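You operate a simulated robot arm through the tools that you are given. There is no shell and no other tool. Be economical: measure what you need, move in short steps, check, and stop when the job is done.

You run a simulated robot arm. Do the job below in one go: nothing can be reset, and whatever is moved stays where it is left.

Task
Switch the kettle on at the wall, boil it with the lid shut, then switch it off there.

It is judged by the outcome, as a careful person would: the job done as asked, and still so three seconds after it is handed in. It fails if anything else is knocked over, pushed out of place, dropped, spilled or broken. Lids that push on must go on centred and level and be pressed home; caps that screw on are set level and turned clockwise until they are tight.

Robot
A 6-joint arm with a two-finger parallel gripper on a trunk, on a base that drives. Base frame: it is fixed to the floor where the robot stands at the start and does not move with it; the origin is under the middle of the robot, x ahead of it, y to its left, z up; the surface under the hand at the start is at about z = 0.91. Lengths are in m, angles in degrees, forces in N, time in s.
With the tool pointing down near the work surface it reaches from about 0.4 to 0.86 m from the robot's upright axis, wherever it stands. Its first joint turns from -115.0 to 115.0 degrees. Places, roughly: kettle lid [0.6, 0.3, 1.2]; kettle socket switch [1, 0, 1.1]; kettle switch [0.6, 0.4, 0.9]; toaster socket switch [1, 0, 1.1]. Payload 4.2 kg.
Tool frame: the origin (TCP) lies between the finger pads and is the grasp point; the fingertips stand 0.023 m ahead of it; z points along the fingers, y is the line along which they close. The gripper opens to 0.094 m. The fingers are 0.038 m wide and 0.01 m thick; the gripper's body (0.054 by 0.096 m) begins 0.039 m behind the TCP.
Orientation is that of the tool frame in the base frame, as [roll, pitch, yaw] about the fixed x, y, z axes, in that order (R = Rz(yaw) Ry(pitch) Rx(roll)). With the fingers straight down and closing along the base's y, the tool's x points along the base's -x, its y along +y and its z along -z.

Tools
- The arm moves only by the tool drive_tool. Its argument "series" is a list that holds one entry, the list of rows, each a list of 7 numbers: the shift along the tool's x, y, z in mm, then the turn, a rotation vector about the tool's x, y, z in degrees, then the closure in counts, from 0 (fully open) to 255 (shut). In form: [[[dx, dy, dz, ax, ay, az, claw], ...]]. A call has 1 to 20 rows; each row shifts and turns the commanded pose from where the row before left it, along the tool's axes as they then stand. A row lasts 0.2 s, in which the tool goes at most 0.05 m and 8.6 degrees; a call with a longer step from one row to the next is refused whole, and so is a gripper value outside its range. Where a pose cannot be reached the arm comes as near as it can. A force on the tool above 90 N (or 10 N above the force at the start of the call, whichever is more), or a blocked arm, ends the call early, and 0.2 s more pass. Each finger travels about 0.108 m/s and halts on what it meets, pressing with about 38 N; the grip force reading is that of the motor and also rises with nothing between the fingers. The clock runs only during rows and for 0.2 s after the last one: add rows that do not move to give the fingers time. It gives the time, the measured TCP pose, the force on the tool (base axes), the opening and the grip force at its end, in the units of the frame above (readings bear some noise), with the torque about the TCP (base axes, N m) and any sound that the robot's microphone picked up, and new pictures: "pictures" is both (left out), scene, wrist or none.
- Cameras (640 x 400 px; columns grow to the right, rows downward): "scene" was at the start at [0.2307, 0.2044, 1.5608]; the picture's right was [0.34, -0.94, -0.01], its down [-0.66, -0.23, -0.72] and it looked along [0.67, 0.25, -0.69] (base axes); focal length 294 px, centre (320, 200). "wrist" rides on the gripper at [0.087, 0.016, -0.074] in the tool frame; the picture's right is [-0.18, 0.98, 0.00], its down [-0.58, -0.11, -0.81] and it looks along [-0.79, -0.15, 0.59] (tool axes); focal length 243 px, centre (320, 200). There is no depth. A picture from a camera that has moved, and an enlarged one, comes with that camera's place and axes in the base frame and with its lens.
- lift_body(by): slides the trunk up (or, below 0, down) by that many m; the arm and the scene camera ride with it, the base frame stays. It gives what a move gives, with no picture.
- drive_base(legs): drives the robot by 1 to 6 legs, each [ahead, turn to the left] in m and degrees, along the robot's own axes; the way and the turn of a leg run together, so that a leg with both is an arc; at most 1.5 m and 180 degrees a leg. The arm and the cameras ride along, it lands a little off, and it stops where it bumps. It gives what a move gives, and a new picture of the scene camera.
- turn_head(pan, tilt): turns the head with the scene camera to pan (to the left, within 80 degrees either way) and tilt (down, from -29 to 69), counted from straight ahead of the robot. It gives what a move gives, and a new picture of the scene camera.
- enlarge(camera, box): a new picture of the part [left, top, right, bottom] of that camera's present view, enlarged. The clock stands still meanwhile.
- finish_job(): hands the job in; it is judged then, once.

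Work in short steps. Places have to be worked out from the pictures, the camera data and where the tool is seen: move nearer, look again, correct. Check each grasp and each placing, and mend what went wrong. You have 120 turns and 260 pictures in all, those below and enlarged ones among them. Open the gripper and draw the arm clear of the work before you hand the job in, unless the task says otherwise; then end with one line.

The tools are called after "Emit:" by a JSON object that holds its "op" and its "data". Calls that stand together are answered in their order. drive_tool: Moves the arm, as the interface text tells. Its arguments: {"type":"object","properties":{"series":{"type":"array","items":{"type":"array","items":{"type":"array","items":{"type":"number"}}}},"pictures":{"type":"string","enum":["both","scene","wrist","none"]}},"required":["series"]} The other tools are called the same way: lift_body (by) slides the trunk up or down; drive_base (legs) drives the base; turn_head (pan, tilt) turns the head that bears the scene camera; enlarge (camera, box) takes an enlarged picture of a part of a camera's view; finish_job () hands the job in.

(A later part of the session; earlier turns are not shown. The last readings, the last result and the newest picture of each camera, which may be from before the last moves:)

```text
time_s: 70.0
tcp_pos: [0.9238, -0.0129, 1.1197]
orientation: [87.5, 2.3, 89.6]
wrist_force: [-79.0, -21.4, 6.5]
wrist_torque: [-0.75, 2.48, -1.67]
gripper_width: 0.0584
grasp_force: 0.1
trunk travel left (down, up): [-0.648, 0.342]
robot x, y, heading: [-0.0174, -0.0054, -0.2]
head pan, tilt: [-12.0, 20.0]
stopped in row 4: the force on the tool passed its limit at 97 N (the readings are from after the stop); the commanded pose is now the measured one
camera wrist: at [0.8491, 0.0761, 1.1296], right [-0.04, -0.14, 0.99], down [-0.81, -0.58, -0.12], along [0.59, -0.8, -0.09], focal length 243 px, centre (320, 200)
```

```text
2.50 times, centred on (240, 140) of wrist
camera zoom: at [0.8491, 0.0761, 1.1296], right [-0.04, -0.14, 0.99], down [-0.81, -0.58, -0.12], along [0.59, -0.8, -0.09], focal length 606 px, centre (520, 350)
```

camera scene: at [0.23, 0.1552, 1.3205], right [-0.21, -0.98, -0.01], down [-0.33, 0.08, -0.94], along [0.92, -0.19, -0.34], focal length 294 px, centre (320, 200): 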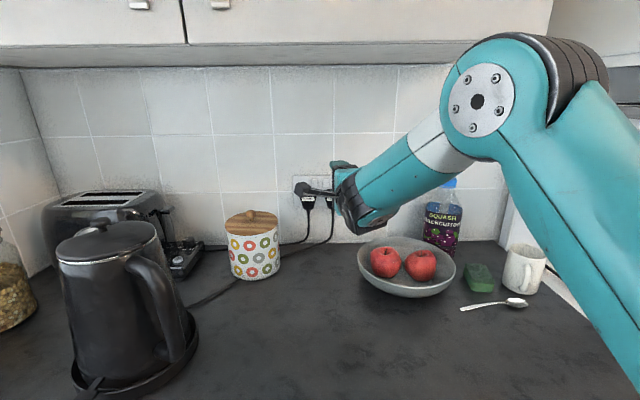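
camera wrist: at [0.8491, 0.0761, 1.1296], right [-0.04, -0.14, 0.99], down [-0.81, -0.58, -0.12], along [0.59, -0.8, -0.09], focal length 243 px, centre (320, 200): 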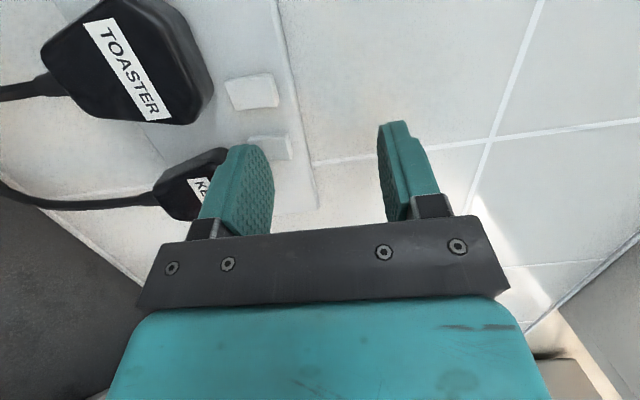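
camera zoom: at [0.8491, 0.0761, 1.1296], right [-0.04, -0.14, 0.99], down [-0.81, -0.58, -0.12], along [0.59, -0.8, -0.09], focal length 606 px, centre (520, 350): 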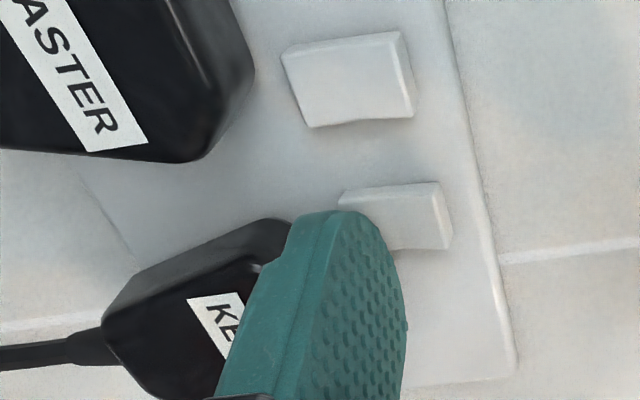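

The kettle rocker has tipped: its bottom is in and its top stands out compared with the toaster's. I'll back off and check.

Emit:
{"op": "drive_tool", "data": {"series": [[[0, 0, -15, 0, 0, 0, 92], [0, 0, -20, 0, 0, 0, 92], [0, 0, -25, 0, 0, 0, 92], [0, 0, -25, 0, 0, 0, 92]]]}}

Emit:
{"op": "enlarge", "data": {"camera": "wrist", "box": [130, 0, 310, 140]}}

Emit:
{"op": "enlarge", "data": {"camera": "scene", "box": [20, 180, 240, 400]}}

```text
time_s: 71.0
tcp_pos: [0.8424, -0.009, 1.116]
orientation: [87.2, 2.1, 90.0]
wrist_force: [-0.1, 1.2, -0.8]
wrist_torque: [0.0, -0.03, -0.01]
gripper_width: 0.0598
grasp_force: 0.0
trunk travel left (down, up): [-0.648, 0.342]
robot x, y, heading: [-0.0129, -0.0021, -0.1]
head pan, tilt: [-12.0, 20.0]
camera scene: at [0.2296, 0.155, 1.3204], right [-0.21, -0.98, -0.01], down [-0.33, 0.08, -0.94], along [0.92, -0.19, -0.34], focal length 294 px, centre (320, 200)
camera wrist: at [0.767, 0.0792, 1.1251], right [-0.05, -0.15, 0.99], down [-0.8, -0.59, -0.13], along [0.6, -0.8, -0.09], focal length 243 px, centre (320, 200)
```

scene: 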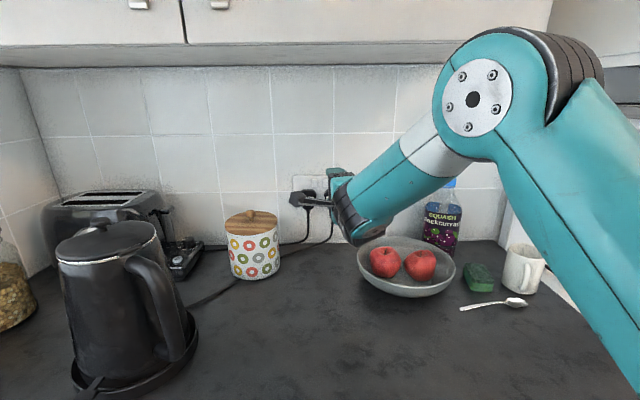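
wrist: 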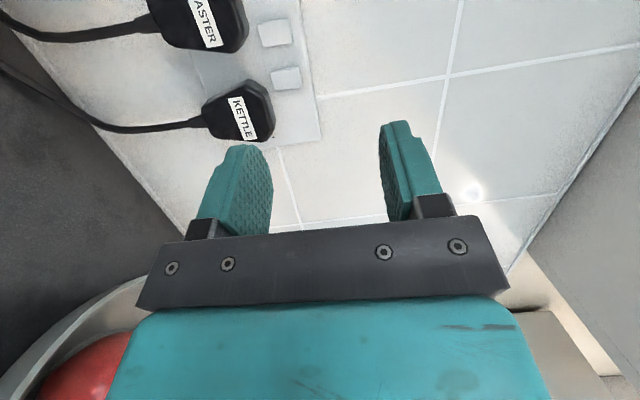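

```text
2.86 times, centred on (220, 70) of wrist
camera zoom: at [0.767, 0.0792, 1.1251], right [-0.05, -0.15, 0.99], down [-0.8, -0.59, -0.13], along [0.6, -0.8, -0.09], focal length 693 px, centre (606, 571)
```

zoom: 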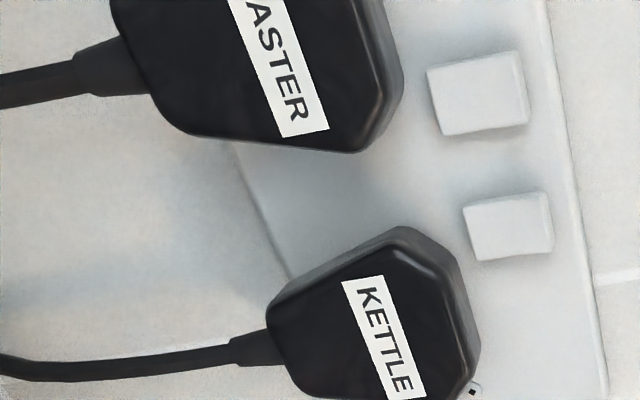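

```text
1.82 times, centred on (130, 290) of scene
camera zoom: at [0.2296, 0.155, 1.3204], right [-0.21, -0.98, -0.01], down [-0.33, 0.08, -0.94], along [0.92, -0.19, -0.34], focal length 535 px, centre (666, 36)
```

zoom: 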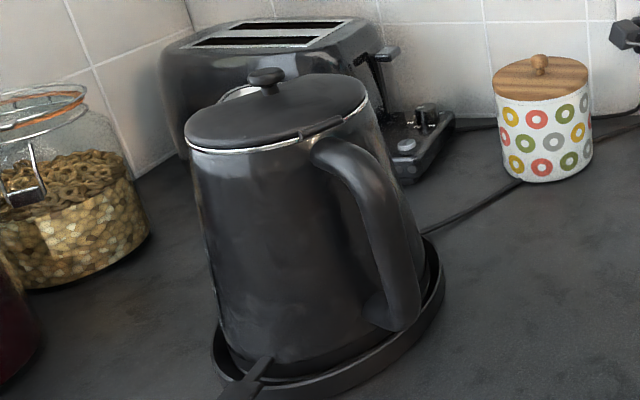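

It's hard to judge the rocker's rest position from here. I'll wait a few seconds to listen for the kettle.

Emit:
{"op": "drive_tool", "data": {"series": [[[0, 0, 0, 0, 0, 0, 92], [0, 0, 0, 0, 0, 0, 92], [0, 0, 0, 0, 0, 0, 92], [0, 0, 0, 0, 0, 0, 92], [0, 0, 0, 0, 0, 0, 92], [0, 0, 0, 0, 0, 0, 92], [0, 0, 0, 0, 0, 0, 92], [0, 0, 0, 0, 0, 0, 92], [0, 0, 0, 0, 0, 0, 92], [0, 0, 0, 0, 0, 0, 92], [0, 0, 0, 0, 0, 0, 92], [0, 0, 0, 0, 0, 0, 92], [0, 0, 0, 0, 0, 0, 92], [0, 0, 0, 0, 0, 0, 92], [0, 0, 0, 0, 0, 0, 92]]], "pictures": "none"}}

Emit:
{"op": "enlarge", "data": {"camera": "wrist", "box": [240, 0, 320, 60]}}

Emit:
{"op": "enlarge", "data": {"camera": "wrist", "box": [250, 50, 320, 100]}}

```text
time_s: 74.2
tcp_pos: [0.843, -0.0085, 1.1149]
orientation: [87.4, 2.1, 90.1]
wrist_force: [-0.4, -0.3, -1.5]
wrist_torque: [0.01, -0.03, 0.02]
gripper_width: 0.06
grasp_force: 0.1
trunk travel left (down, up): [-0.648, 0.342]
robot x, y, heading: [-0.0139, -0.0056, 0.0]
head pan, tilt: [-12.0, 20.0]
```

```text
6.67 times, centred on (280, 30) of wrist
camera zoom: at [0.7671, 0.0791, 1.1249], right [-0.05, -0.15, 0.99], down [-0.8, -0.59, -0.12], along [0.6, -0.8, -0.09], focal length 1618 px, centre (587, 1333)
```

zoom: 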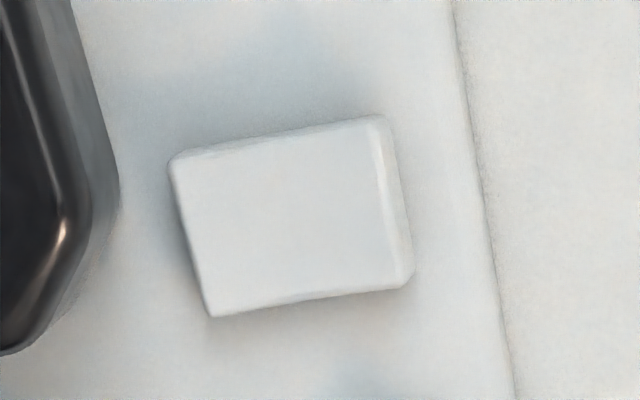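

```text
8.00 times, centred on (285, 75) of wrist
camera zoom: at [0.7671, 0.0791, 1.1249], right [-0.05, -0.15, 0.99], down [-0.8, -0.59, -0.12], along [0.6, -0.8, -0.09], focal length 1941 px, centre (600, 1200)
```

zoom: 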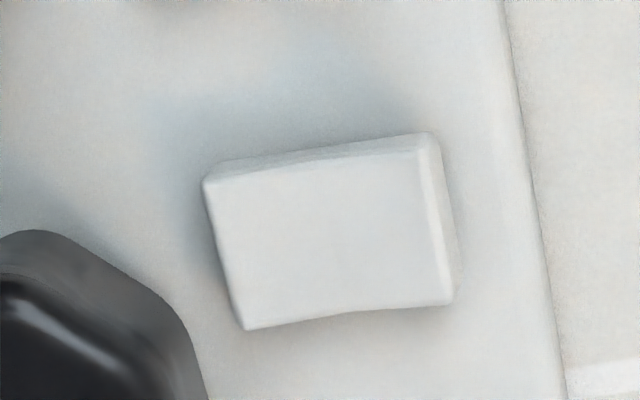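

No sound yet. The kettle's own paddle switch at its base may still be up, so I'll look at that next. First I'll back straight out from under the cabinet.

Emit:
{"op": "drive_base", "data": {"legs": [[-0.3, 0], [0, 25]]}}

Emit:
{"op": "turn_head", "data": {"pan": 10, "tilt": 32}}

```text
time_s: 77.5
tcp_pos: [0.4663, 0.3494, 1.1155]
orientation: [87.4, 2.1, 114.6]
wrist_force: [0.2, 0.6, -0.3]
wrist_torque: [-0.02, -0.02, 0.03]
gripper_width: 0.06
grasp_force: 0.0
trunk travel left (down, up): [-0.648, 0.342]
robot x, y, heading: [-0.3141, -0.005, 24.5]
head pan, tilt: [-12.0, 20.0]
camera scene: at [-0.1592, 0.2421, 1.3204], right [0.22, -0.98, -0.01], down [-0.34, -0.07, -0.94], along [0.92, 0.21, -0.34], focal length 294 px, centre (320, 200)
```

scene: 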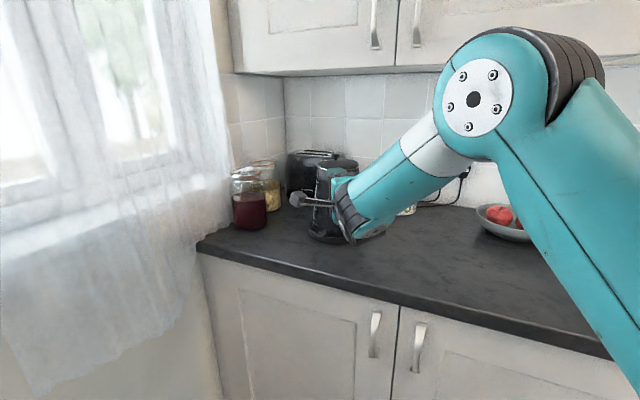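

```text
time_s: 78.4
tcp_pos: [0.4621, 0.3587, 1.1138]
orientation: [87.3, 2.6, 114.6]
wrist_force: [0.0, 0.6, 0.5]
wrist_torque: [0.01, 0.01, 0.0]
gripper_width: 0.06
grasp_force: 0.1
trunk travel left (down, up): [-0.648, 0.342]
robot x, y, heading: [-0.3175, -0.0065, 24.8]
head pan, tilt: [10.0, 32.0]
camera scene: at [-0.1765, 0.2728, 1.3017], right [0.57, -0.82, -0.01], down [-0.44, -0.29, -0.85], along [0.7, 0.49, -0.53], focal length 294 px, centre (320, 200)
```

scene: 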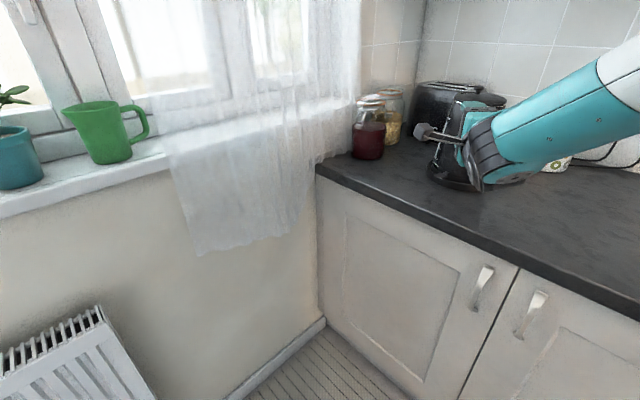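

The tool is in front of the kettle, clear of it. Let me see the wrist view of the paddle.

Emit:
{"op": "drive_tool", "data": {"series": [[[0, 0, -30, 0, 0, 0, 150], [0, 0, -20, 8, 0, 0, 200], [0, 0, 0, 8, 0, 0, 255], [0, 0, 0, 8, 0, 0, 255], [0, 0, 0, 8, 0, 0, 255], [0, 0, 0, 8, 0, 0, 255]]]}}

```text
time_s: 79.8
tcp_pos: [0.4155, 0.3387, 1.1122]
orientation: [127.3, 2.6, 114.6]
wrist_force: [-0.4, -0.1, -0.1]
wrist_torque: [-0.03, 0.04, -0.03]
gripper_width: 0.0
grasp_force: 38.3
trunk travel left (down, up): [-0.648, 0.342]
robot x, y, heading: [-0.3189, -0.0079, 24.5]
head pan, tilt: [10.0, 32.0]
camera scene: at [-0.1766, 0.2728, 1.3016], right [0.57, -0.82, -0.01], down [-0.44, -0.29, -0.85], along [0.69, 0.49, -0.53], focal length 294 px, centre (320, 200)
camera wrist: at [0.3341, 0.3994, 1.1664], right [0.6, 0.12, 0.79], down [-0.41, -0.81, 0.43], along [0.68, -0.58, -0.44], focal length 243 px, centre (320, 200)
```

scene: 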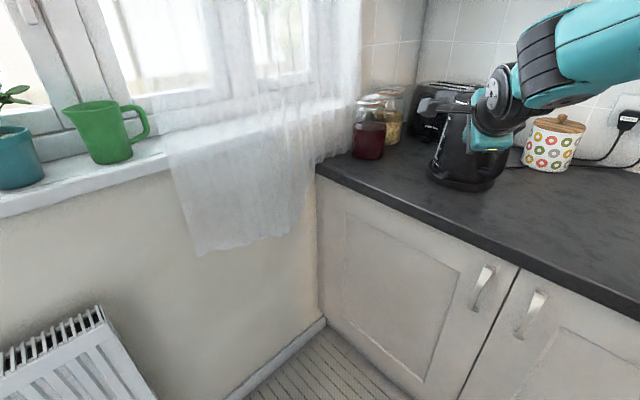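
wrist: 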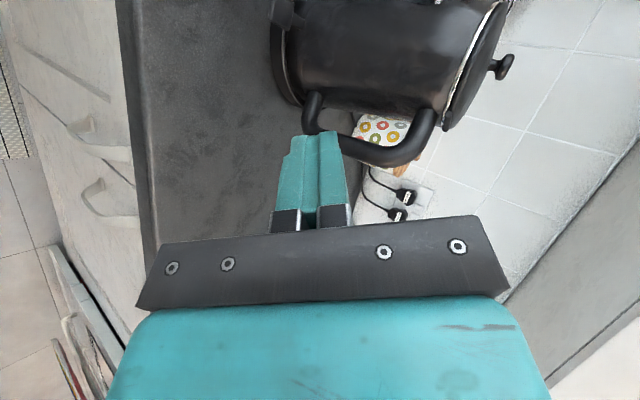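

Emit:
{"op": "enlarge", "data": {"camera": "wrist", "box": [220, 0, 340, 120]}}

Emit:
{"op": "enlarge", "data": {"camera": "scene", "box": [400, 70, 520, 200]}}

```text
3.33 times, centred on (280, 60) of wrist
camera zoom: at [0.3341, 0.3994, 1.1664], right [0.6, 0.12, 0.79], down [-0.41, -0.81, 0.43], along [0.68, -0.58, -0.44], focal length 809 px, centre (453, 667)
```

zoom: 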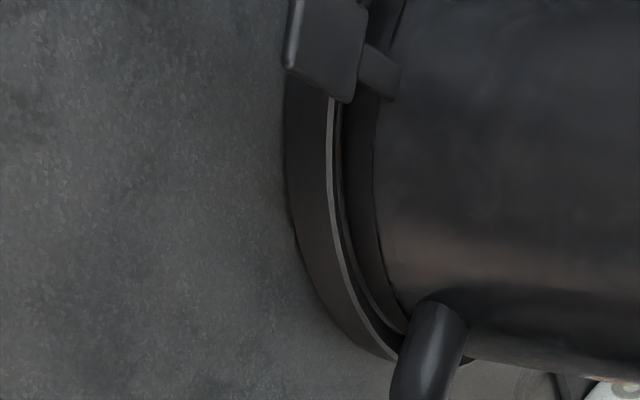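

```text
3.08 times, centred on (460, 135) of scene
camera zoom: at [-0.1766, 0.2728, 1.3016], right [0.57, -0.82, -0.01], down [-0.44, -0.29, -0.85], along [0.69, 0.49, -0.53], focal length 905 px, centre (-111, 400)
```

zoom: 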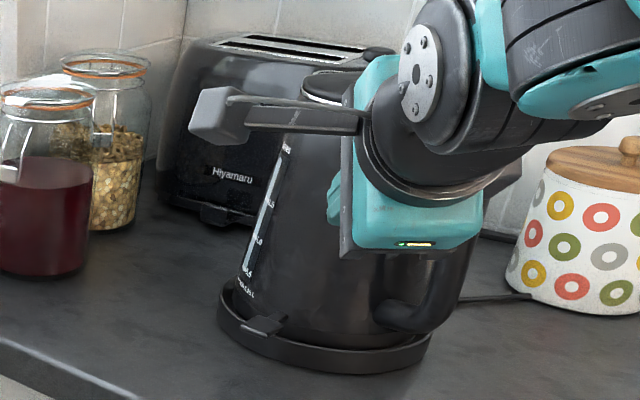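

The paddle's outer head triangulates to about (0.558, 0.407, 0.945), and the gauge shows water inside. I'll steepen the tool and drive nearer so it can press down on the paddle's outer end from the robot side.

Emit:
{"op": "drive_tool", "data": {"series": [[[0, 0, -40, 0, 0, 0, 255], [0, 0, 0, 8, 0, 0, 255], [0, 0, 0, 8, 0, 0, 255]]], "pictures": "none"}}

Emit:
{"op": "drive_base", "data": {"legs": [[0.15, 0]]}}

Emit:
{"op": "turn_head", "data": {"pan": -5, "tilt": 42}}

```text
time_s: 80.6
tcp_pos: [0.388, 0.3261, 1.1365]
orientation: [143.5, 2.8, 114.6]
wrist_force: [-1.5, -0.4, 1.3]
wrist_torque: [0.0, -0.01, -0.01]
gripper_width: 0.0001
grasp_force: 38.3
trunk travel left (down, up): [-0.648, 0.342]
robot x, y, heading: [-0.3131, -0.0062, 24.7]
head pan, tilt: [10.0, 32.0]
```

```text
time_s: 82.0
tcp_pos: [0.5224, 0.3849, 1.1367]
orientation: [143.1, 2.6, 114.5]
wrist_force: [-0.4, -0.4, -0.5]
wrist_torque: [-0.01, 0.03, -0.01]
gripper_width: 0.0
grasp_force: 38.1
trunk travel left (down, up): [-0.648, 0.342]
robot x, y, heading: [-0.1803, 0.0565, 24.8]
head pan, tilt: [10.0, 32.0]
camera scene: at [-0.0502, 0.3391, 1.3032], right [0.57, -0.82, 0.0], down [-0.43, -0.3, -0.85], along [0.7, 0.49, -0.52], focal length 294 px, centre (320, 200)
```

scene: 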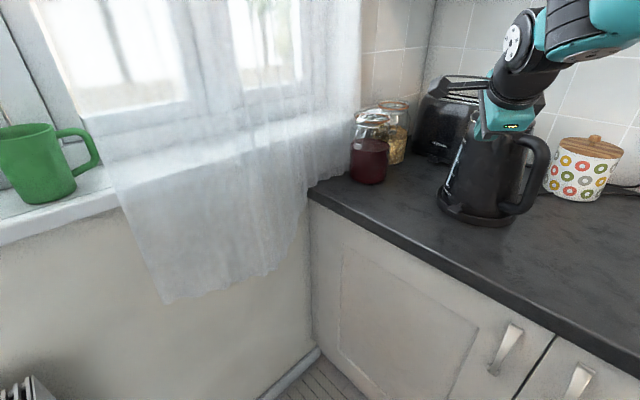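

```text
time_s: 82.7
tcp_pos: [0.5252, 0.3923, 1.1318]
orientation: [143.6, 2.8, 114.6]
wrist_force: [-0.3, -0.3, 0.7]
wrist_torque: [-0.02, 0.04, 0.0]
gripper_width: 0.0001
grasp_force: 37.8
trunk travel left (down, up): [-0.648, 0.342]
robot x, y, heading: [-0.1769, 0.0608, 24.8]
head pan, tilt: [-5.0, 42.0]
camera scene: at [-0.0444, 0.3231, 1.2865], right [0.34, -0.94, 0.0], down [-0.63, -0.22, -0.75], along [0.7, 0.25, -0.67], focal length 294 px, centre (320, 200)
```

scene: 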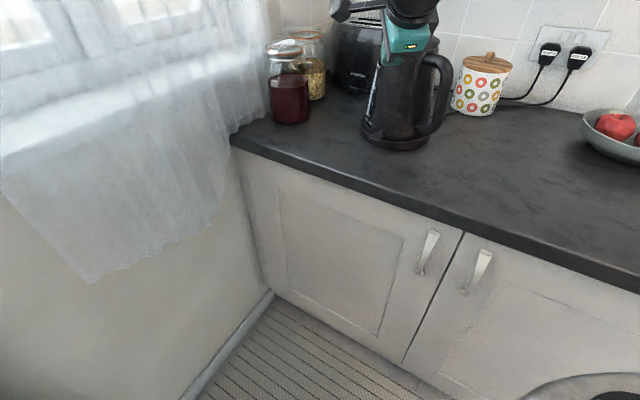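

I'll lower along a nearly vertical path to just above the paddle and look.

Emit:
{"op": "drive_tool", "data": {"series": [[[2.7, -14.4, 28.2, 0, 0, 0, 255], [2.7, -14.4, 28.2, 0, 0, 0, 255], [2.7, -14.4, 28.2, 0, 0, 0, 255], [2.7, -14.4, 28.2, 0, 0, 0, 255], [0, 0, 0, 0, 0, 0, 255]]]}}

Emit:
{"op": "enlarge", "data": {"camera": "scene", "box": [320, 60, 460, 170]}}

Emit:
{"op": "enlarge", "data": {"camera": "wrist", "box": [220, 0, 420, 150]}}

```text
time_s: 83.9
tcp_pos: [0.542, 0.4051, 1.0056]
orientation: [143.5, 3.0, 114.6]
wrist_force: [0.3, -0.2, -1.1]
wrist_torque: [0.0, 0.04, -0.01]
gripper_width: 0.0001
grasp_force: 38.2
trunk travel left (down, up): [-0.648, 0.342]
robot x, y, heading: [-0.1786, 0.0578, 24.9]
head pan, tilt: [-5.0, 42.0]
camera scene: at [-0.0441, 0.3243, 1.2861], right [0.34, -0.94, 0.0], down [-0.63, -0.23, -0.75], along [0.7, 0.25, -0.67], focal length 294 px, centre (320, 200)
camera wrist: at [0.4762, 0.4741, 1.0716], right [0.78, 0.19, 0.59], down [-0.29, -0.74, 0.61], along [0.55, -0.65, -0.52], focal length 243 px, centre (320, 200)
```

scene: 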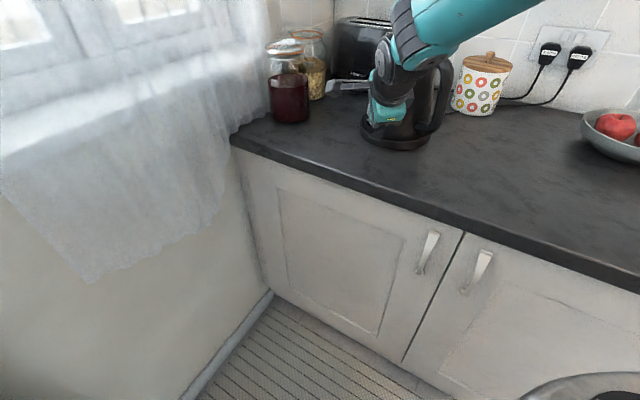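
wrist: 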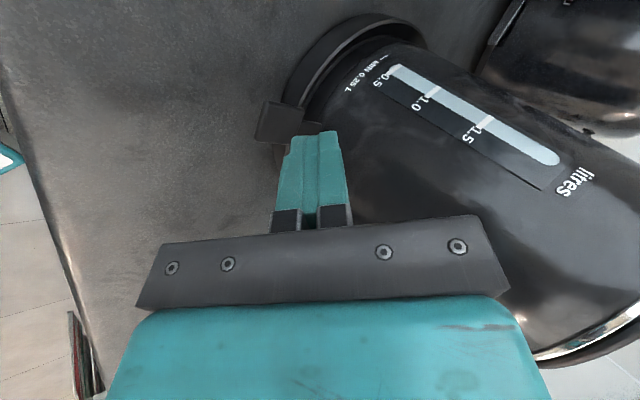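

```text
3.64 times, centred on (390, 115) of scene
camera zoom: at [-0.0441, 0.3243, 1.2861], right [0.34, -0.94, 0.0], down [-0.63, -0.23, -0.75], along [0.7, 0.25, -0.67], focal length 1070 px, centre (66, 509)
```

zoom: 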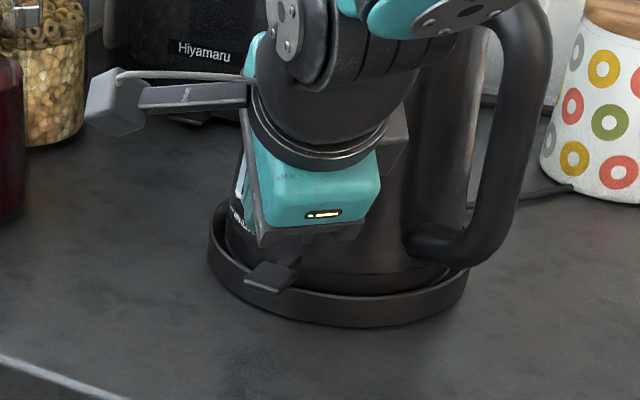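

```text
2.67 times, centred on (320, 75) of wrist
camera zoom: at [0.4762, 0.4741, 1.0716], right [0.78, 0.19, 0.59], down [-0.29, -0.74, 0.61], along [0.55, -0.65, -0.52], focal length 647 px, centre (320, 533)
```

zoom: 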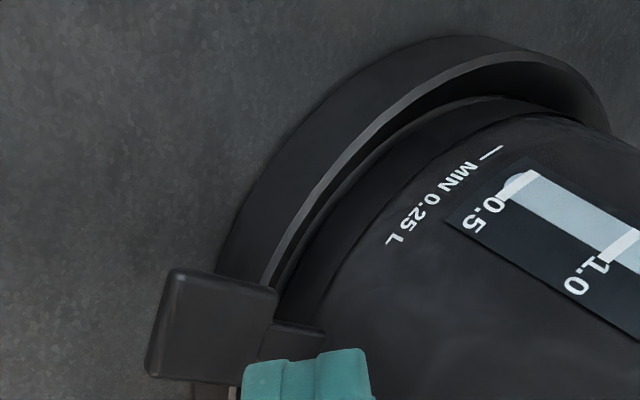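

The fingertips are ~40 mm above the paddle head (0.557, 0.404, 0.942). I'll move 6 mm forward and press down, finishing with small steps.

Emit:
{"op": "drive_tool", "data": {"series": [[[-2, -2, 11, 0, 0, 0, 255], [0.5, -5.9, 8, 0, 0, 0, 255], [0.5, -5.9, 8, 0, 0, 0, 255], [0.2, -3, 4, 0, 0, 0, 255], [0.2, -3, 4, 0, 0, 0, 255], [0.2, -2.4, 3.2, 0, 0, 0, 255]]]}}

Emit:
{"op": "enlarge", "data": {"camera": "scene", "box": [320, 60, 460, 170]}}

```text
time_s: 85.3
tcp_pos: [0.5488, 0.4042, 0.9669]
orientation: [143.1, 2.6, 114.5]
wrist_force: [-0.9, 3.7, 14.7]
wrist_torque: [-0.14, -0.18, 0.01]
gripper_width: 0.0001
grasp_force: 37.6
trunk travel left (down, up): [-0.648, 0.342]
robot x, y, heading: [-0.1744, 0.0566, 24.7]
head pan, tilt: [-5.0, 42.0]
camera scene: at [-0.0453, 0.322, 1.2869], right [0.34, -0.94, 0.0], down [-0.63, -0.22, -0.75], along [0.7, 0.25, -0.67], focal length 294 px, centre (320, 200)
camera wrist: at [0.4819, 0.4741, 1.0315], right [0.78, 0.19, 0.6], down [-0.29, -0.74, 0.61], along [0.56, -0.65, -0.52], focal length 243 px, centre (320, 200)
```

scene: 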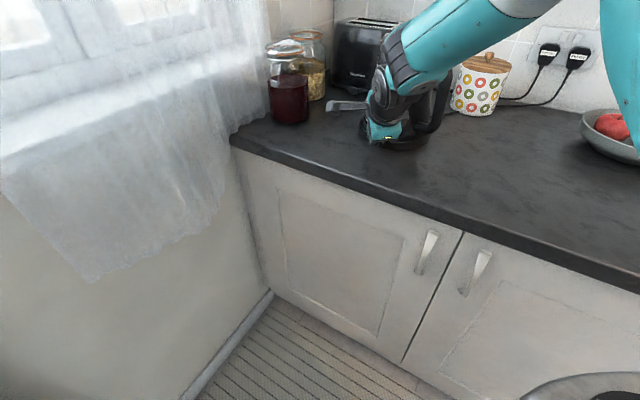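
wrist: 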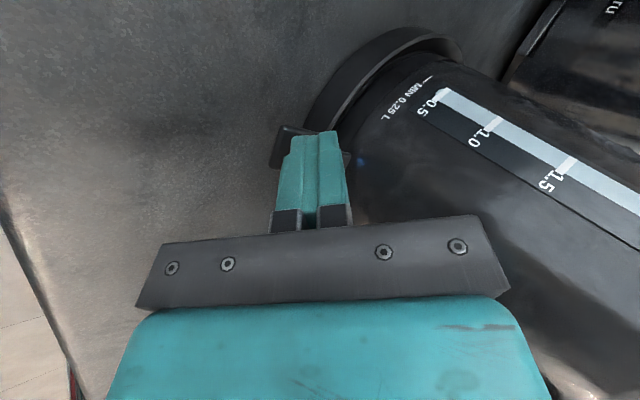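

```text
3.64 times, centred on (390, 115) of scene
camera zoom: at [-0.0453, 0.322, 1.2869], right [0.34, -0.94, 0.0], down [-0.63, -0.22, -0.75], along [0.7, 0.25, -0.67], focal length 1070 px, centre (66, 509)
```

zoom: 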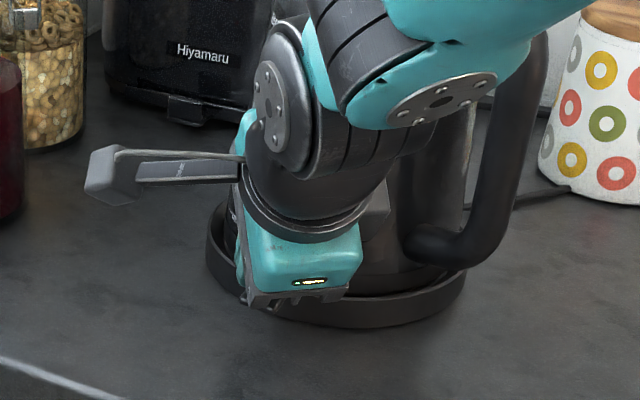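

A blue glow has appeared on the kettle body beside the finger, which suggests it is lit and powered. Checking closer.

Emit:
{"op": "enlarge", "data": {"camera": "wrist", "box": [260, 80, 420, 200]}}

Emit:
{"op": "drive_tool", "data": {"series": [[[0.2, -2.4, 3.2, 0, 0, 0, 255], [0, 0, 0, 0, 0, 0, 255], [-0.5, 5.9, -8, 0, 0, 0, 255], [-0.5, 5.9, -8, 0, 0, 0, 255], [-1, 12, -16, 0, 0, 0, 255], [-1, 12, -16, 0, 0, 0, 255], [0, 0, 0, 0, 0, 0, 255]]]}}

Emit:
{"op": "enlarge", "data": {"camera": "wrist", "box": [220, 40, 420, 190]}}

```text
3.33 times, centred on (340, 140) of wrist
camera zoom: at [0.4819, 0.4741, 1.0315], right [0.78, 0.19, 0.6], down [-0.29, -0.74, 0.61], along [0.56, -0.65, -0.52], focal length 809 px, centre (253, 400)
```

zoom: 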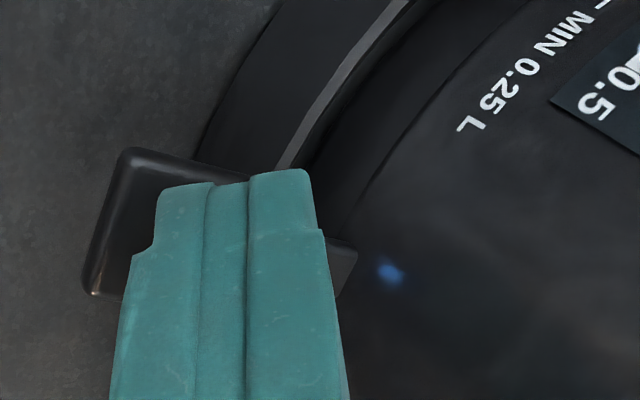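

```text
time_s: 86.9
tcp_pos: [0.5488, 0.4053, 1.0189]
orientation: [143.6, 2.8, 114.6]
wrist_force: [-0.1, 0.5, -0.7]
wrist_torque: [0.0, 0.01, 0.01]
gripper_width: 0.0
grasp_force: 37.3
trunk travel left (down, up): [-0.648, 0.342]
robot x, y, heading: [-0.1783, 0.0527, 25.0]
head pan, tilt: [-5.0, 42.0]
camera scene: at [-0.0444, 0.3232, 1.286], right [0.34, -0.94, 0.0], down [-0.63, -0.23, -0.75], along [0.7, 0.25, -0.67], focal length 294 px, centre (320, 200)
camera wrist: at [0.483, 0.4749, 1.0838], right [0.78, 0.19, 0.59], down [-0.29, -0.74, 0.61], along [0.55, -0.65, -0.52], focal length 243 px, centre (320, 200)
```

scene: 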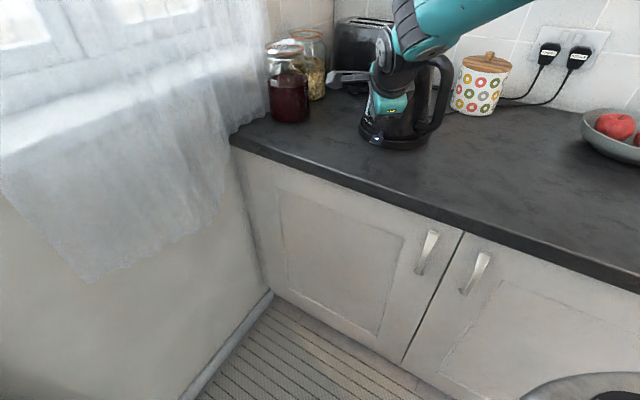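
wrist: 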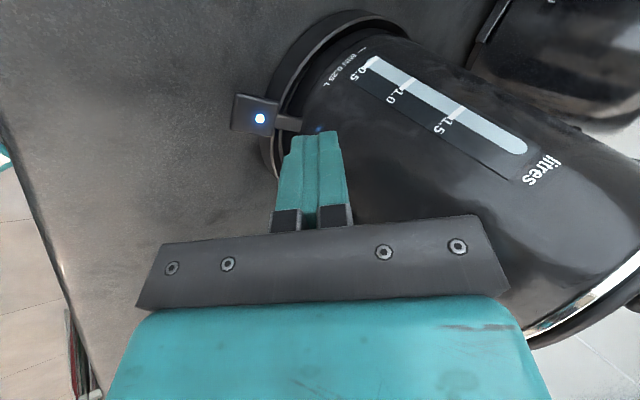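

```text
2.67 times, centred on (320, 115) of wrist
camera zoom: at [0.483, 0.4749, 1.0838], right [0.78, 0.19, 0.59], down [-0.29, -0.74, 0.61], along [0.55, -0.65, -0.52], focal length 647 px, centre (320, 427)
```

zoom: 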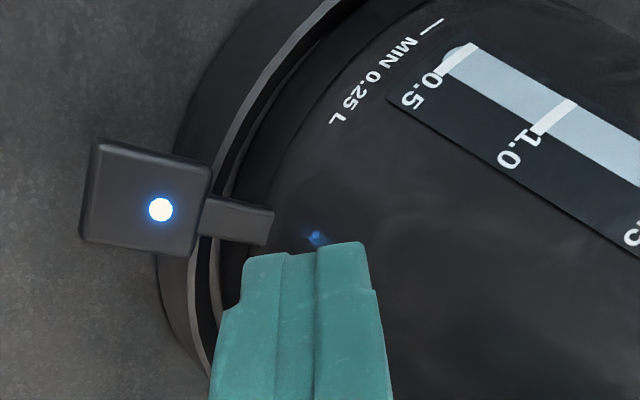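

The paddle's lamp is lit and stays lit, so the wall switch is on and the kettle is heating with its lid shut. I'll lift off, back away and return toward the sockets while it boils.

Emit:
{"op": "drive_tool", "data": {"series": [[[-1.2, 14.8, -20, 0, 0, 0, 255], [-1.2, 14.8, -20, 0, 0, 0, 255], [-1.2, 14.8, -20, 0, 0, 0, 255], [-1.2, 14.8, -20, 0, 0, 0, 255]]], "pictures": "none"}}

Emit:
{"op": "drive_base", "data": {"legs": [[-0.17, 0]]}}

Emit:
{"op": "drive_tool", "data": {"series": [[[0, 0, 0, -8, 0, 0, 200], [0, 0, 0, -8, 0, 0, 150], [0, 0, 0, -8, 0, 0, 92], [0, 0, 0, -8, 0, 0, 92], [0, 0, 0, -8, 0, 0, 92], [0, 0, 0, -8, 0, 0, 92], [0, 0, 0, -8, 0, 0, 92]]], "pictures": "scene"}}

```text
time_s: 87.9
tcp_pos: [0.5475, 0.4059, 1.1184]
orientation: [143.6, 2.9, 114.6]
wrist_force: [0.5, -0.5, -0.6]
wrist_torque: [0.03, -0.01, -0.02]
gripper_width: 0.0
grasp_force: 38.1
trunk travel left (down, up): [-0.648, 0.342]
robot x, y, heading: [-0.1775, 0.0579, 24.8]
head pan, tilt: [-5.0, 42.0]
```

```text
time_s: 89.4
tcp_pos: [0.3962, 0.334, 1.1197]
orientation: [143.5, 2.9, 114.6]
wrist_force: [-1.3, 1.6, 1.2]
wrist_torque: [-0.14, -0.07, -0.09]
gripper_width: 0.0
grasp_force: 38.0
trunk travel left (down, up): [-0.648, 0.342]
robot x, y, heading: [-0.3306, -0.0159, 24.9]
head pan, tilt: [-5.0, 42.0]
camera scene: at [-0.1916, 0.2462, 1.286], right [0.34, -0.94, -0.01], down [-0.63, -0.22, -0.74], along [0.7, 0.26, -0.67], focal length 294 px, centre (320, 200)
```

scene: 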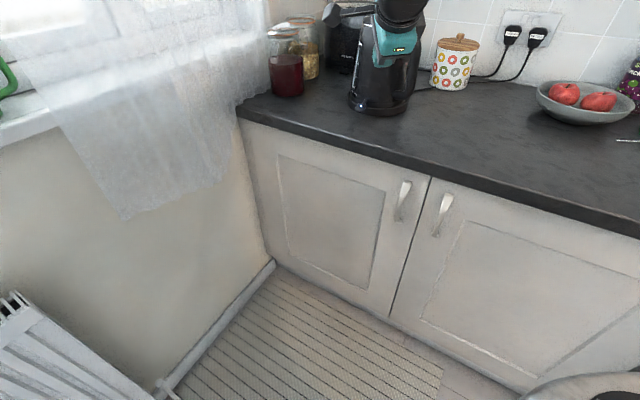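

```text
time_s: 91.0
tcp_pos: [0.3914, 0.3418, 1.1171]
orientation: [87.4, 3.2, 114.5]
wrist_force: [-0.2, 0.0, 0.4]
wrist_torque: [-0.01, -0.02, 0.02]
gripper_width: 0.06
grasp_force: 0.0
trunk travel left (down, up): [-0.648, 0.342]
robot x, y, heading: [-0.3362, -0.0157, 24.9]
head pan, tilt: [-5.0, 42.0]
camera scene: at [-0.1896, 0.244, 1.2863], right [0.34, -0.94, -0.01], down [-0.63, -0.22, -0.74], along [0.7, 0.26, -0.67], focal length 294 px, centre (320, 200)
```

scene: 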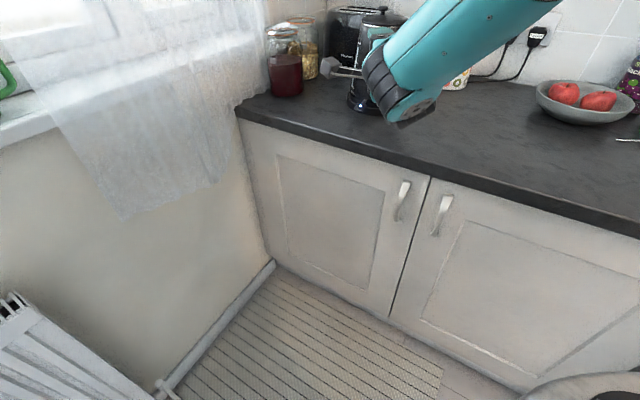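

Now I'll turn the base back to face the sockets and point the head at the kettle.

Emit:
{"op": "drive_base", "data": {"legs": [[0, -24.7]]}}

Emit:
{"op": "turn_head", "data": {"pan": 2, "tilt": 22}}

Emit:
{"op": "enlarge", "data": {"camera": "scene", "box": [160, 120, 400, 270]}}

```text
time_s: 92.7
tcp_pos: [0.474, 0.0069, 1.1183]
orientation: [87.5, 3.3, 90.0]
wrist_force: [0.6, -0.3, 0.4]
wrist_torque: [0.04, 0.02, -0.01]
gripper_width: 0.06
grasp_force: 0.0
trunk travel left (down, up): [-0.648, 0.342]
robot x, y, heading: [-0.3338, -0.014, -0.2]
head pan, tilt: [-5.0, 42.0]
camera scene: at [-0.0956, 0.1619, 1.2862], right [-0.09, -1.0, -0.01], down [-0.67, 0.07, -0.74], along [0.74, -0.06, -0.67], focal length 294 px, centre (320, 200)
```

scene: 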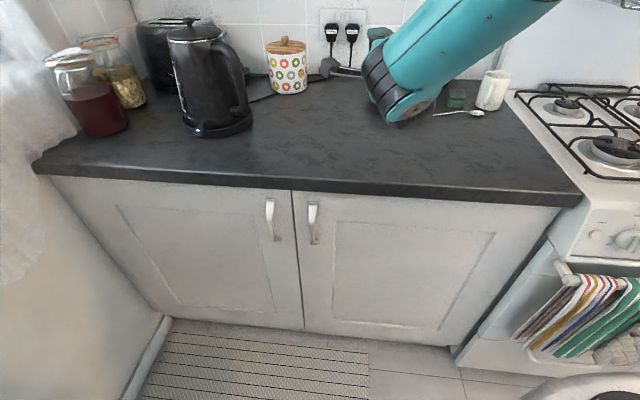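

```text
time_s: 93.5
tcp_pos: [0.4736, 0.02, 1.1176]
orientation: [87.5, 3.9, 89.9]
wrist_force: [-0.1, 0.5, -0.6]
wrist_torque: [0.0, 0.02, -0.02]
gripper_width: 0.0604
grasp_force: 0.1
trunk travel left (down, up): [-0.648, 0.342]
robot x, y, heading: [-0.3322, -0.0107, 0.4]
head pan, tilt: [2.0, 22.0]
camera scene: at [-0.0862, 0.172, 1.3174], right [0.04, -1.0, -0.01], down [-0.38, 0.0, -0.93], along [0.93, 0.04, -0.37], focal length 294 px, centre (320, 200)
```

scene: 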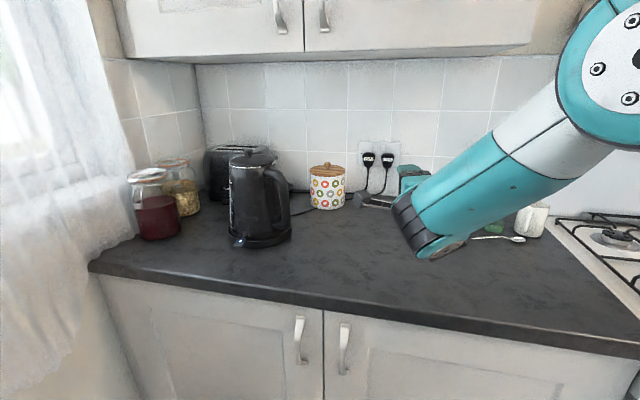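

```text
2.67 times, centred on (280, 195) of scene
camera zoom: at [-0.0862, 0.172, 1.3174], right [0.04, -1.0, -0.01], down [-0.38, 0.0, -0.93], along [0.93, 0.04, -0.37], focal length 784 px, centre (427, 213)
```

zoom: 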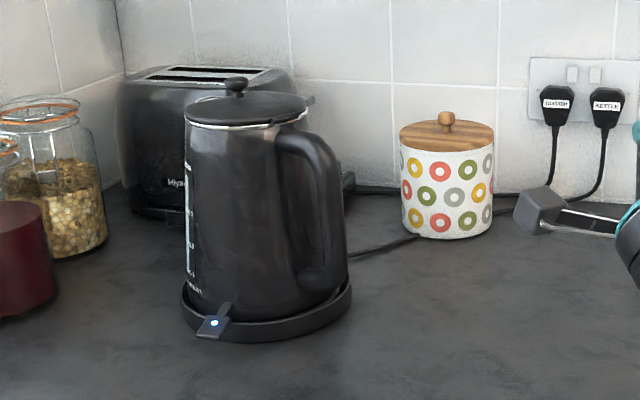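

The lamp is on and the lid is flush. While it heats, I'll drive back to the switch position.

Emit:
{"op": "drive_base", "data": {"legs": [[0.32, 0]]}}

Emit:
{"op": "turn_head", "data": {"pan": 20, "tilt": 38}}

Emit:
{"op": "drive_tool", "data": {"series": [[[-15, 0, 0, 0, 0, 0, 92], [-15, 8, 0, 0, 0, 0, 92], [0, 0, 0, 0, 0, 0, 92], [0, 0, 0, 0, 0, 0, 92], [0, 0, 0, 0, 0, 0, 92], [0, 0, 0, 0, 0, 0, 92], [0, 0, 0, 0, 0, 0, 92], [0, 0, 0, 0, 0, 0, 92], [0, 0, 0, 0, 0, 0, 92], [0, 0, 0, 0, 0, 0, 92], [0, 0, 0, 0, 0, 0, 92], [0, 0, 0, 0, 0, 0, 92]]]}}

```text
time_s: 95.6
tcp_pos: [0.7908, 0.0228, 1.118]
orientation: [87.5, 4.0, 90.0]
wrist_force: [-0.6, 0.4, -0.9]
wrist_torque: [0.01, 0.05, 0.0]
gripper_width: 0.06
grasp_force: 0.1
trunk travel left (down, up): [-0.648, 0.342]
robot x, y, heading: [-0.0124, -0.0085, 0.2]
head pan, tilt: [2.0, 22.0]
camera scene: at [0.231, 0.1734, 1.3175], right [0.04, -1.0, -0.01], down [-0.37, 0.0, -0.93], along [0.93, 0.04, -0.37], focal length 294 px, centre (320, 200)
```

scene: 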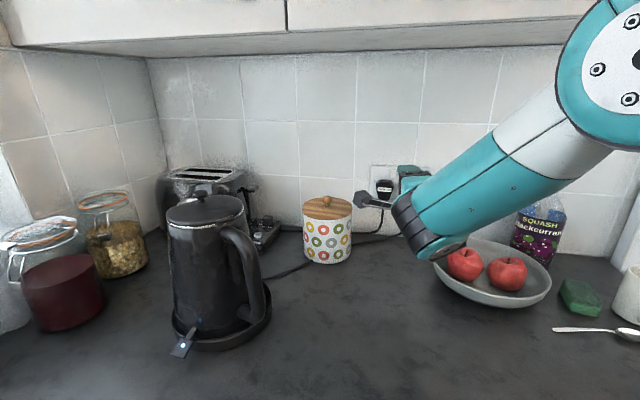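

```text
time_s: 96.4
tcp_pos: [0.7898, 0.0353, 1.1165]
orientation: [87.6, 4.5, 90.0]
wrist_force: [0.1, -0.4, 0.2]
wrist_torque: [-0.02, 0.02, 0.01]
gripper_width: 0.06
grasp_force: 0.1
trunk travel left (down, up): [-0.648, 0.342]
robot x, y, heading: [-0.0145, -0.0144, 0.1]
head pan, tilt: [20.0, 38.0]
camera scene: at [0.2192, 0.1999, 1.2927], right [0.35, -0.94, -0.01], down [-0.58, -0.2, -0.79], along [0.74, 0.28, -0.61], focal length 294 px, centre (320, 200)
```

scene: 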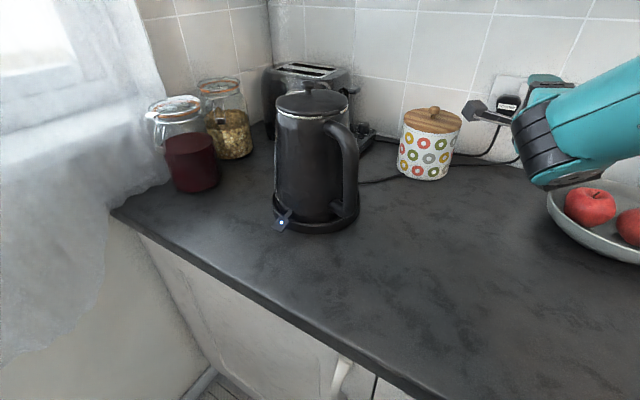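

```text
time_s: 99.0
tcp_pos: [0.7915, 0.0057, 1.1254]
orientation: [87.4, 4.6, 90.1]
wrist_force: [0.0, -0.2, -0.4]
wrist_torque: [-0.01, -0.01, 0.02]
gripper_width: 0.0603
grasp_force: 0.1
trunk travel left (down, up): [-0.648, 0.342]
robot x, y, heading: [-0.0172, -0.0104, 0.6]
head pan, tilt: [20.0, 38.0]
camera scene: at [0.2192, 0.2, 1.2926], right [0.35, -0.94, -0.01], down [-0.58, -0.2, -0.79], along [0.74, 0.28, -0.61], focal length 294 px, centre (320, 200)
camera wrist: at [0.7159, 0.0932, 1.1328], right [-0.04, -0.11, 0.99], down [-0.8, -0.59, -0.1], along [0.6, -0.8, -0.06], focal length 243 px, centre (320, 200)
```

scene: 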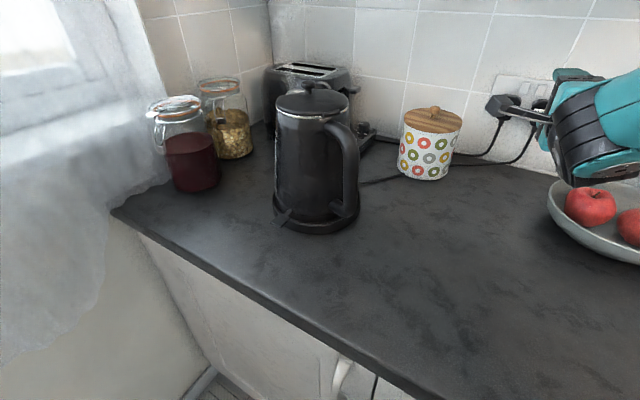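
wrist: 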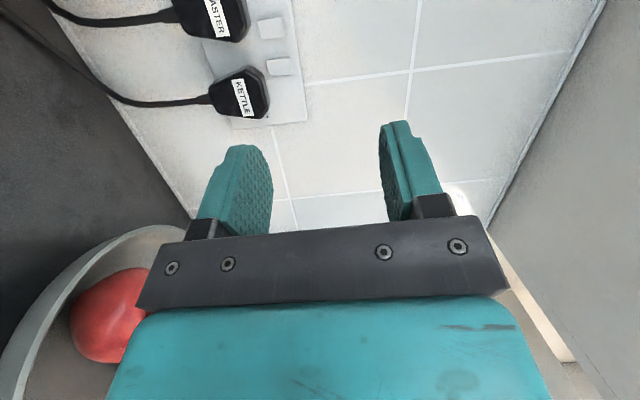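

The paddle lamp has gone out. I need to determine whether it boiled and clicked off, so I'll look at the kettle closely for steam and the paddle's position.

Emit:
{"op": "enlarge", "data": {"camera": "scene", "box": [240, 60, 400, 250]}}

Emit:
{"op": "enlarge", "data": {"camera": "wrist", "box": [230, 0, 320, 130]}}

Emit:
{"op": "drive_tool", "data": {"series": [[[0, 0, 0, 0, 0, 0, 92], [0, 0, 0, 0, 0, 0, 92], [0, 0, 0, 0, 0, 0, 92], [0, 0, 0, 0, 0, 0, 92], [0, 0, 0, 0, 0, 0, 92]]], "pictures": "scene"}}

```text
2.11 times, centred on (320, 155) of scene
camera zoom: at [0.2192, 0.2, 1.2926], right [0.35, -0.94, -0.01], down [-0.58, -0.2, -0.79], along [0.74, 0.28, -0.61], focal length 619 px, centre (320, 295)
```

zoom: 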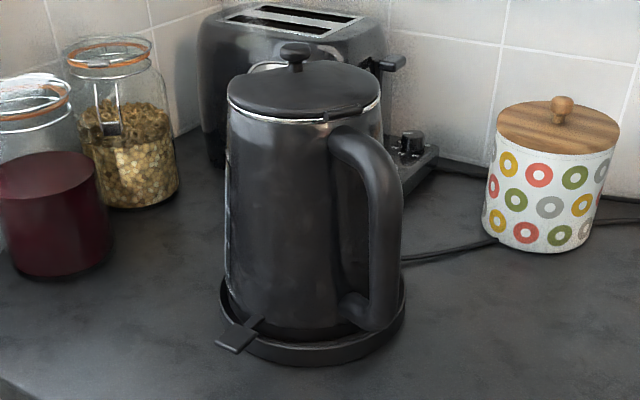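

```text
3.08 times, centred on (275, 65) of wrist
camera zoom: at [0.7159, 0.0932, 1.1328], right [-0.04, -0.11, 0.99], down [-0.8, -0.59, -0.1], along [0.6, -0.8, -0.06], focal length 746 px, centre (458, 615)
```

zoom: 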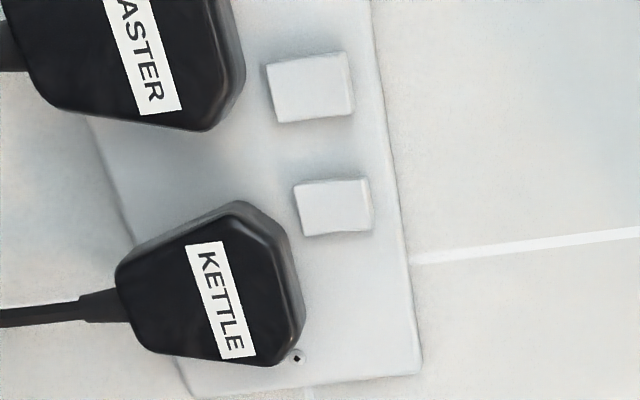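

```text
time_s: 100.2
tcp_pos: [0.7919, 0.0062, 1.1263]
orientation: [87.5, 4.6, 90.0]
wrist_force: [0.2, 0.5, -0.9]
wrist_torque: [-0.02, 0.01, 0.0]
gripper_width: 0.0602
grasp_force: 0.0
trunk travel left (down, up): [-0.648, 0.342]
robot x, y, heading: [-0.0142, -0.0098, 0.1]
head pan, tilt: [20.0, 38.0]
camera scene: at [0.2192, 0.2, 1.2926], right [0.35, -0.94, -0.01], down [-0.58, -0.2, -0.79], along [0.74, 0.28, -0.61], focal length 294 px, centre (320, 200)
```

scene: 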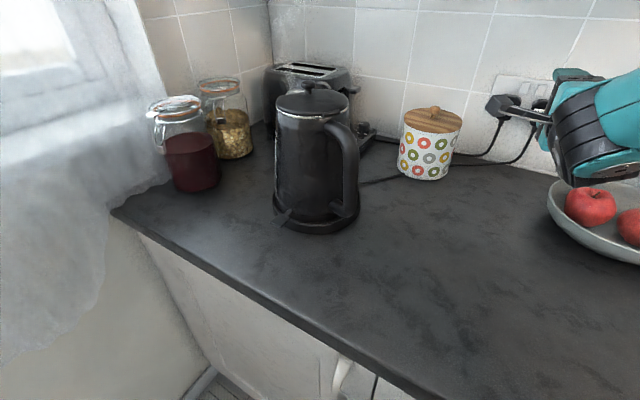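

The paddle has popped back up with its lamp off: the kettle boiled and clicked itself off. Now to switch off at the wall by pressing the rocker's upper half (finger at z≈1.100), approaching to just short of contact first.

Emit:
{"op": "drive_tool", "data": {"series": [[[-11, 3, 0, 0, 0, 4.5, 92], [-11, 3, 0, 0, 0, 0, 92], [0, 0, 26, 0, 0, 0, 92], [0, 0, 26, 0, 0, 0, 92], [0, 0, 26, 0, 0, 0, 92], [0, 0, 22, 0, 0, 0, 92], [0, 0, 0, 0, 0, 0, 92]]], "pictures": "wrist"}}

Emit:
{"op": "enlarge", "data": {"camera": "wrist", "box": [130, 60, 350, 220]}}

```text
time_s: 101.8
tcp_pos: [0.8897, -0.0164, 1.1384]
orientation: [87.5, 0.1, 90.3]
wrist_force: [-0.5, 0.3, 0.3]
wrist_torque: [0.0, -0.01, 0.0]
gripper_width: 0.0601
grasp_force: 0.1
trunk travel left (down, up): [-0.648, 0.342]
robot x, y, heading: [-0.0148, -0.0121, 0.7]
head pan, tilt: [20.0, 38.0]
camera wrist: at [0.8148, 0.071, 1.1504], right [-0.04, -0.18, 0.98], down [-0.8, -0.59, -0.14], along [0.6, -0.79, -0.12], focal length 243 px, centre (320, 200)
```

wrist: 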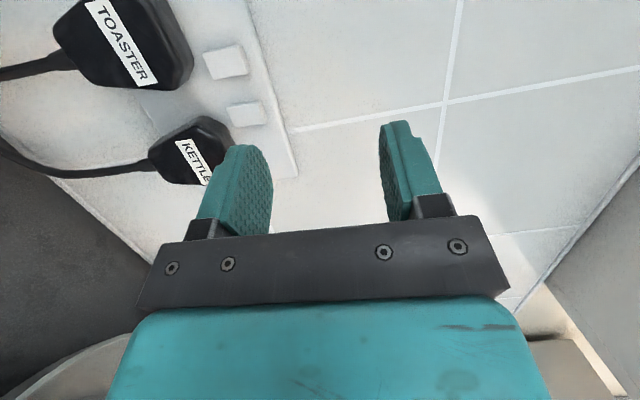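

```text
2.50 times, centred on (240, 140) of wrist
camera zoom: at [0.8148, 0.071, 1.1504], right [-0.04, -0.18, 0.98], down [-0.8, -0.59, -0.14], along [0.6, -0.79, -0.12], focal length 606 px, centre (520, 350)
```

zoom: 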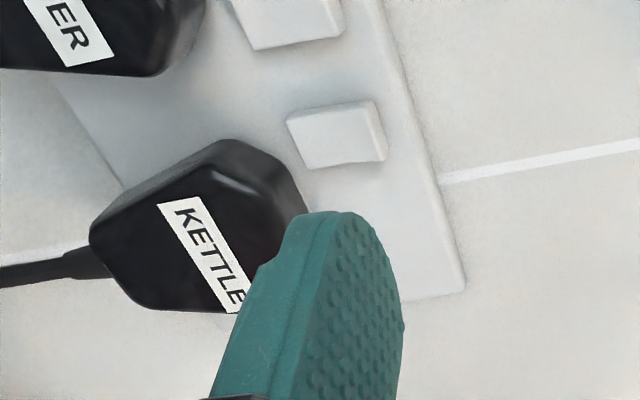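

I'll lower 4 mm and press the rocker's upper half in small steps.

Emit:
{"op": "drive_tool", "data": {"series": [[[0, -4, 10, 0, 0, 0, 92], [0, 0, 10, 0, 0, 0, 92], [0, 0, 5, 0, 0, 0, 92], [0, 0, 4, 0, 0, 0, 92], [0, 0, 4, 0, 0, 0, 92], [0, 0, 3, 0, 0, 0, 92], [0, 0, 2, 0, 0, 0, 92]]], "pictures": "wrist"}}

Emit:
{"op": "enlarge", "data": {"camera": "wrist", "box": [130, 60, 350, 220]}}

```text
time_s: 103.4
tcp_pos: [0.9228, -0.0157, 1.1351]
orientation: [87.7, 0.1, 90.3]
wrist_force: [-69.4, -4.2, -1.2]
wrist_torque: [-0.1, 2.71, -0.19]
gripper_width: 0.0596
grasp_force: 0.0
trunk travel left (down, up): [-0.648, 0.342]
robot x, y, heading: [-0.0125, -0.0139, 0.1]
head pan, tilt: [20.0, 38.0]
camera wrist: at [0.8483, 0.0715, 1.1486], right [-0.04, -0.18, 0.98], down [-0.8, -0.59, -0.14], along [0.6, -0.79, -0.12], focal length 243 px, centre (320, 200)
```

wrist: 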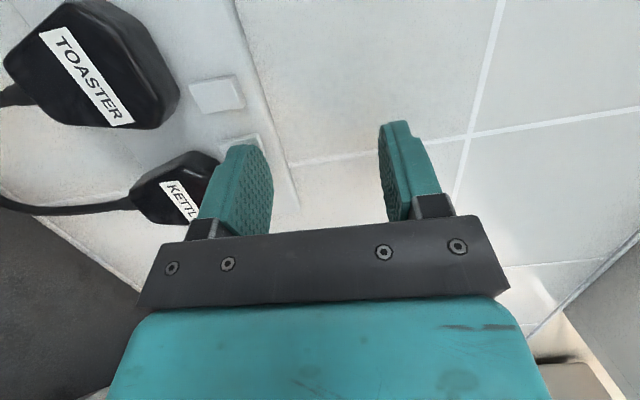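

```text
2.50 times, centred on (240, 140) of wrist
camera zoom: at [0.8483, 0.0715, 1.1486], right [-0.04, -0.18, 0.98], down [-0.8, -0.59, -0.14], along [0.6, -0.79, -0.12], focal length 606 px, centre (520, 350)
```

zoom: 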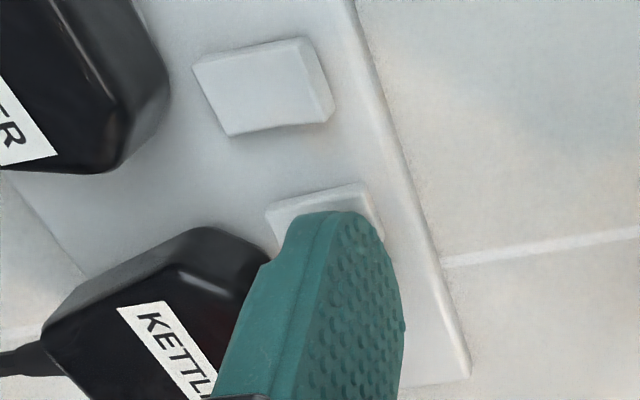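

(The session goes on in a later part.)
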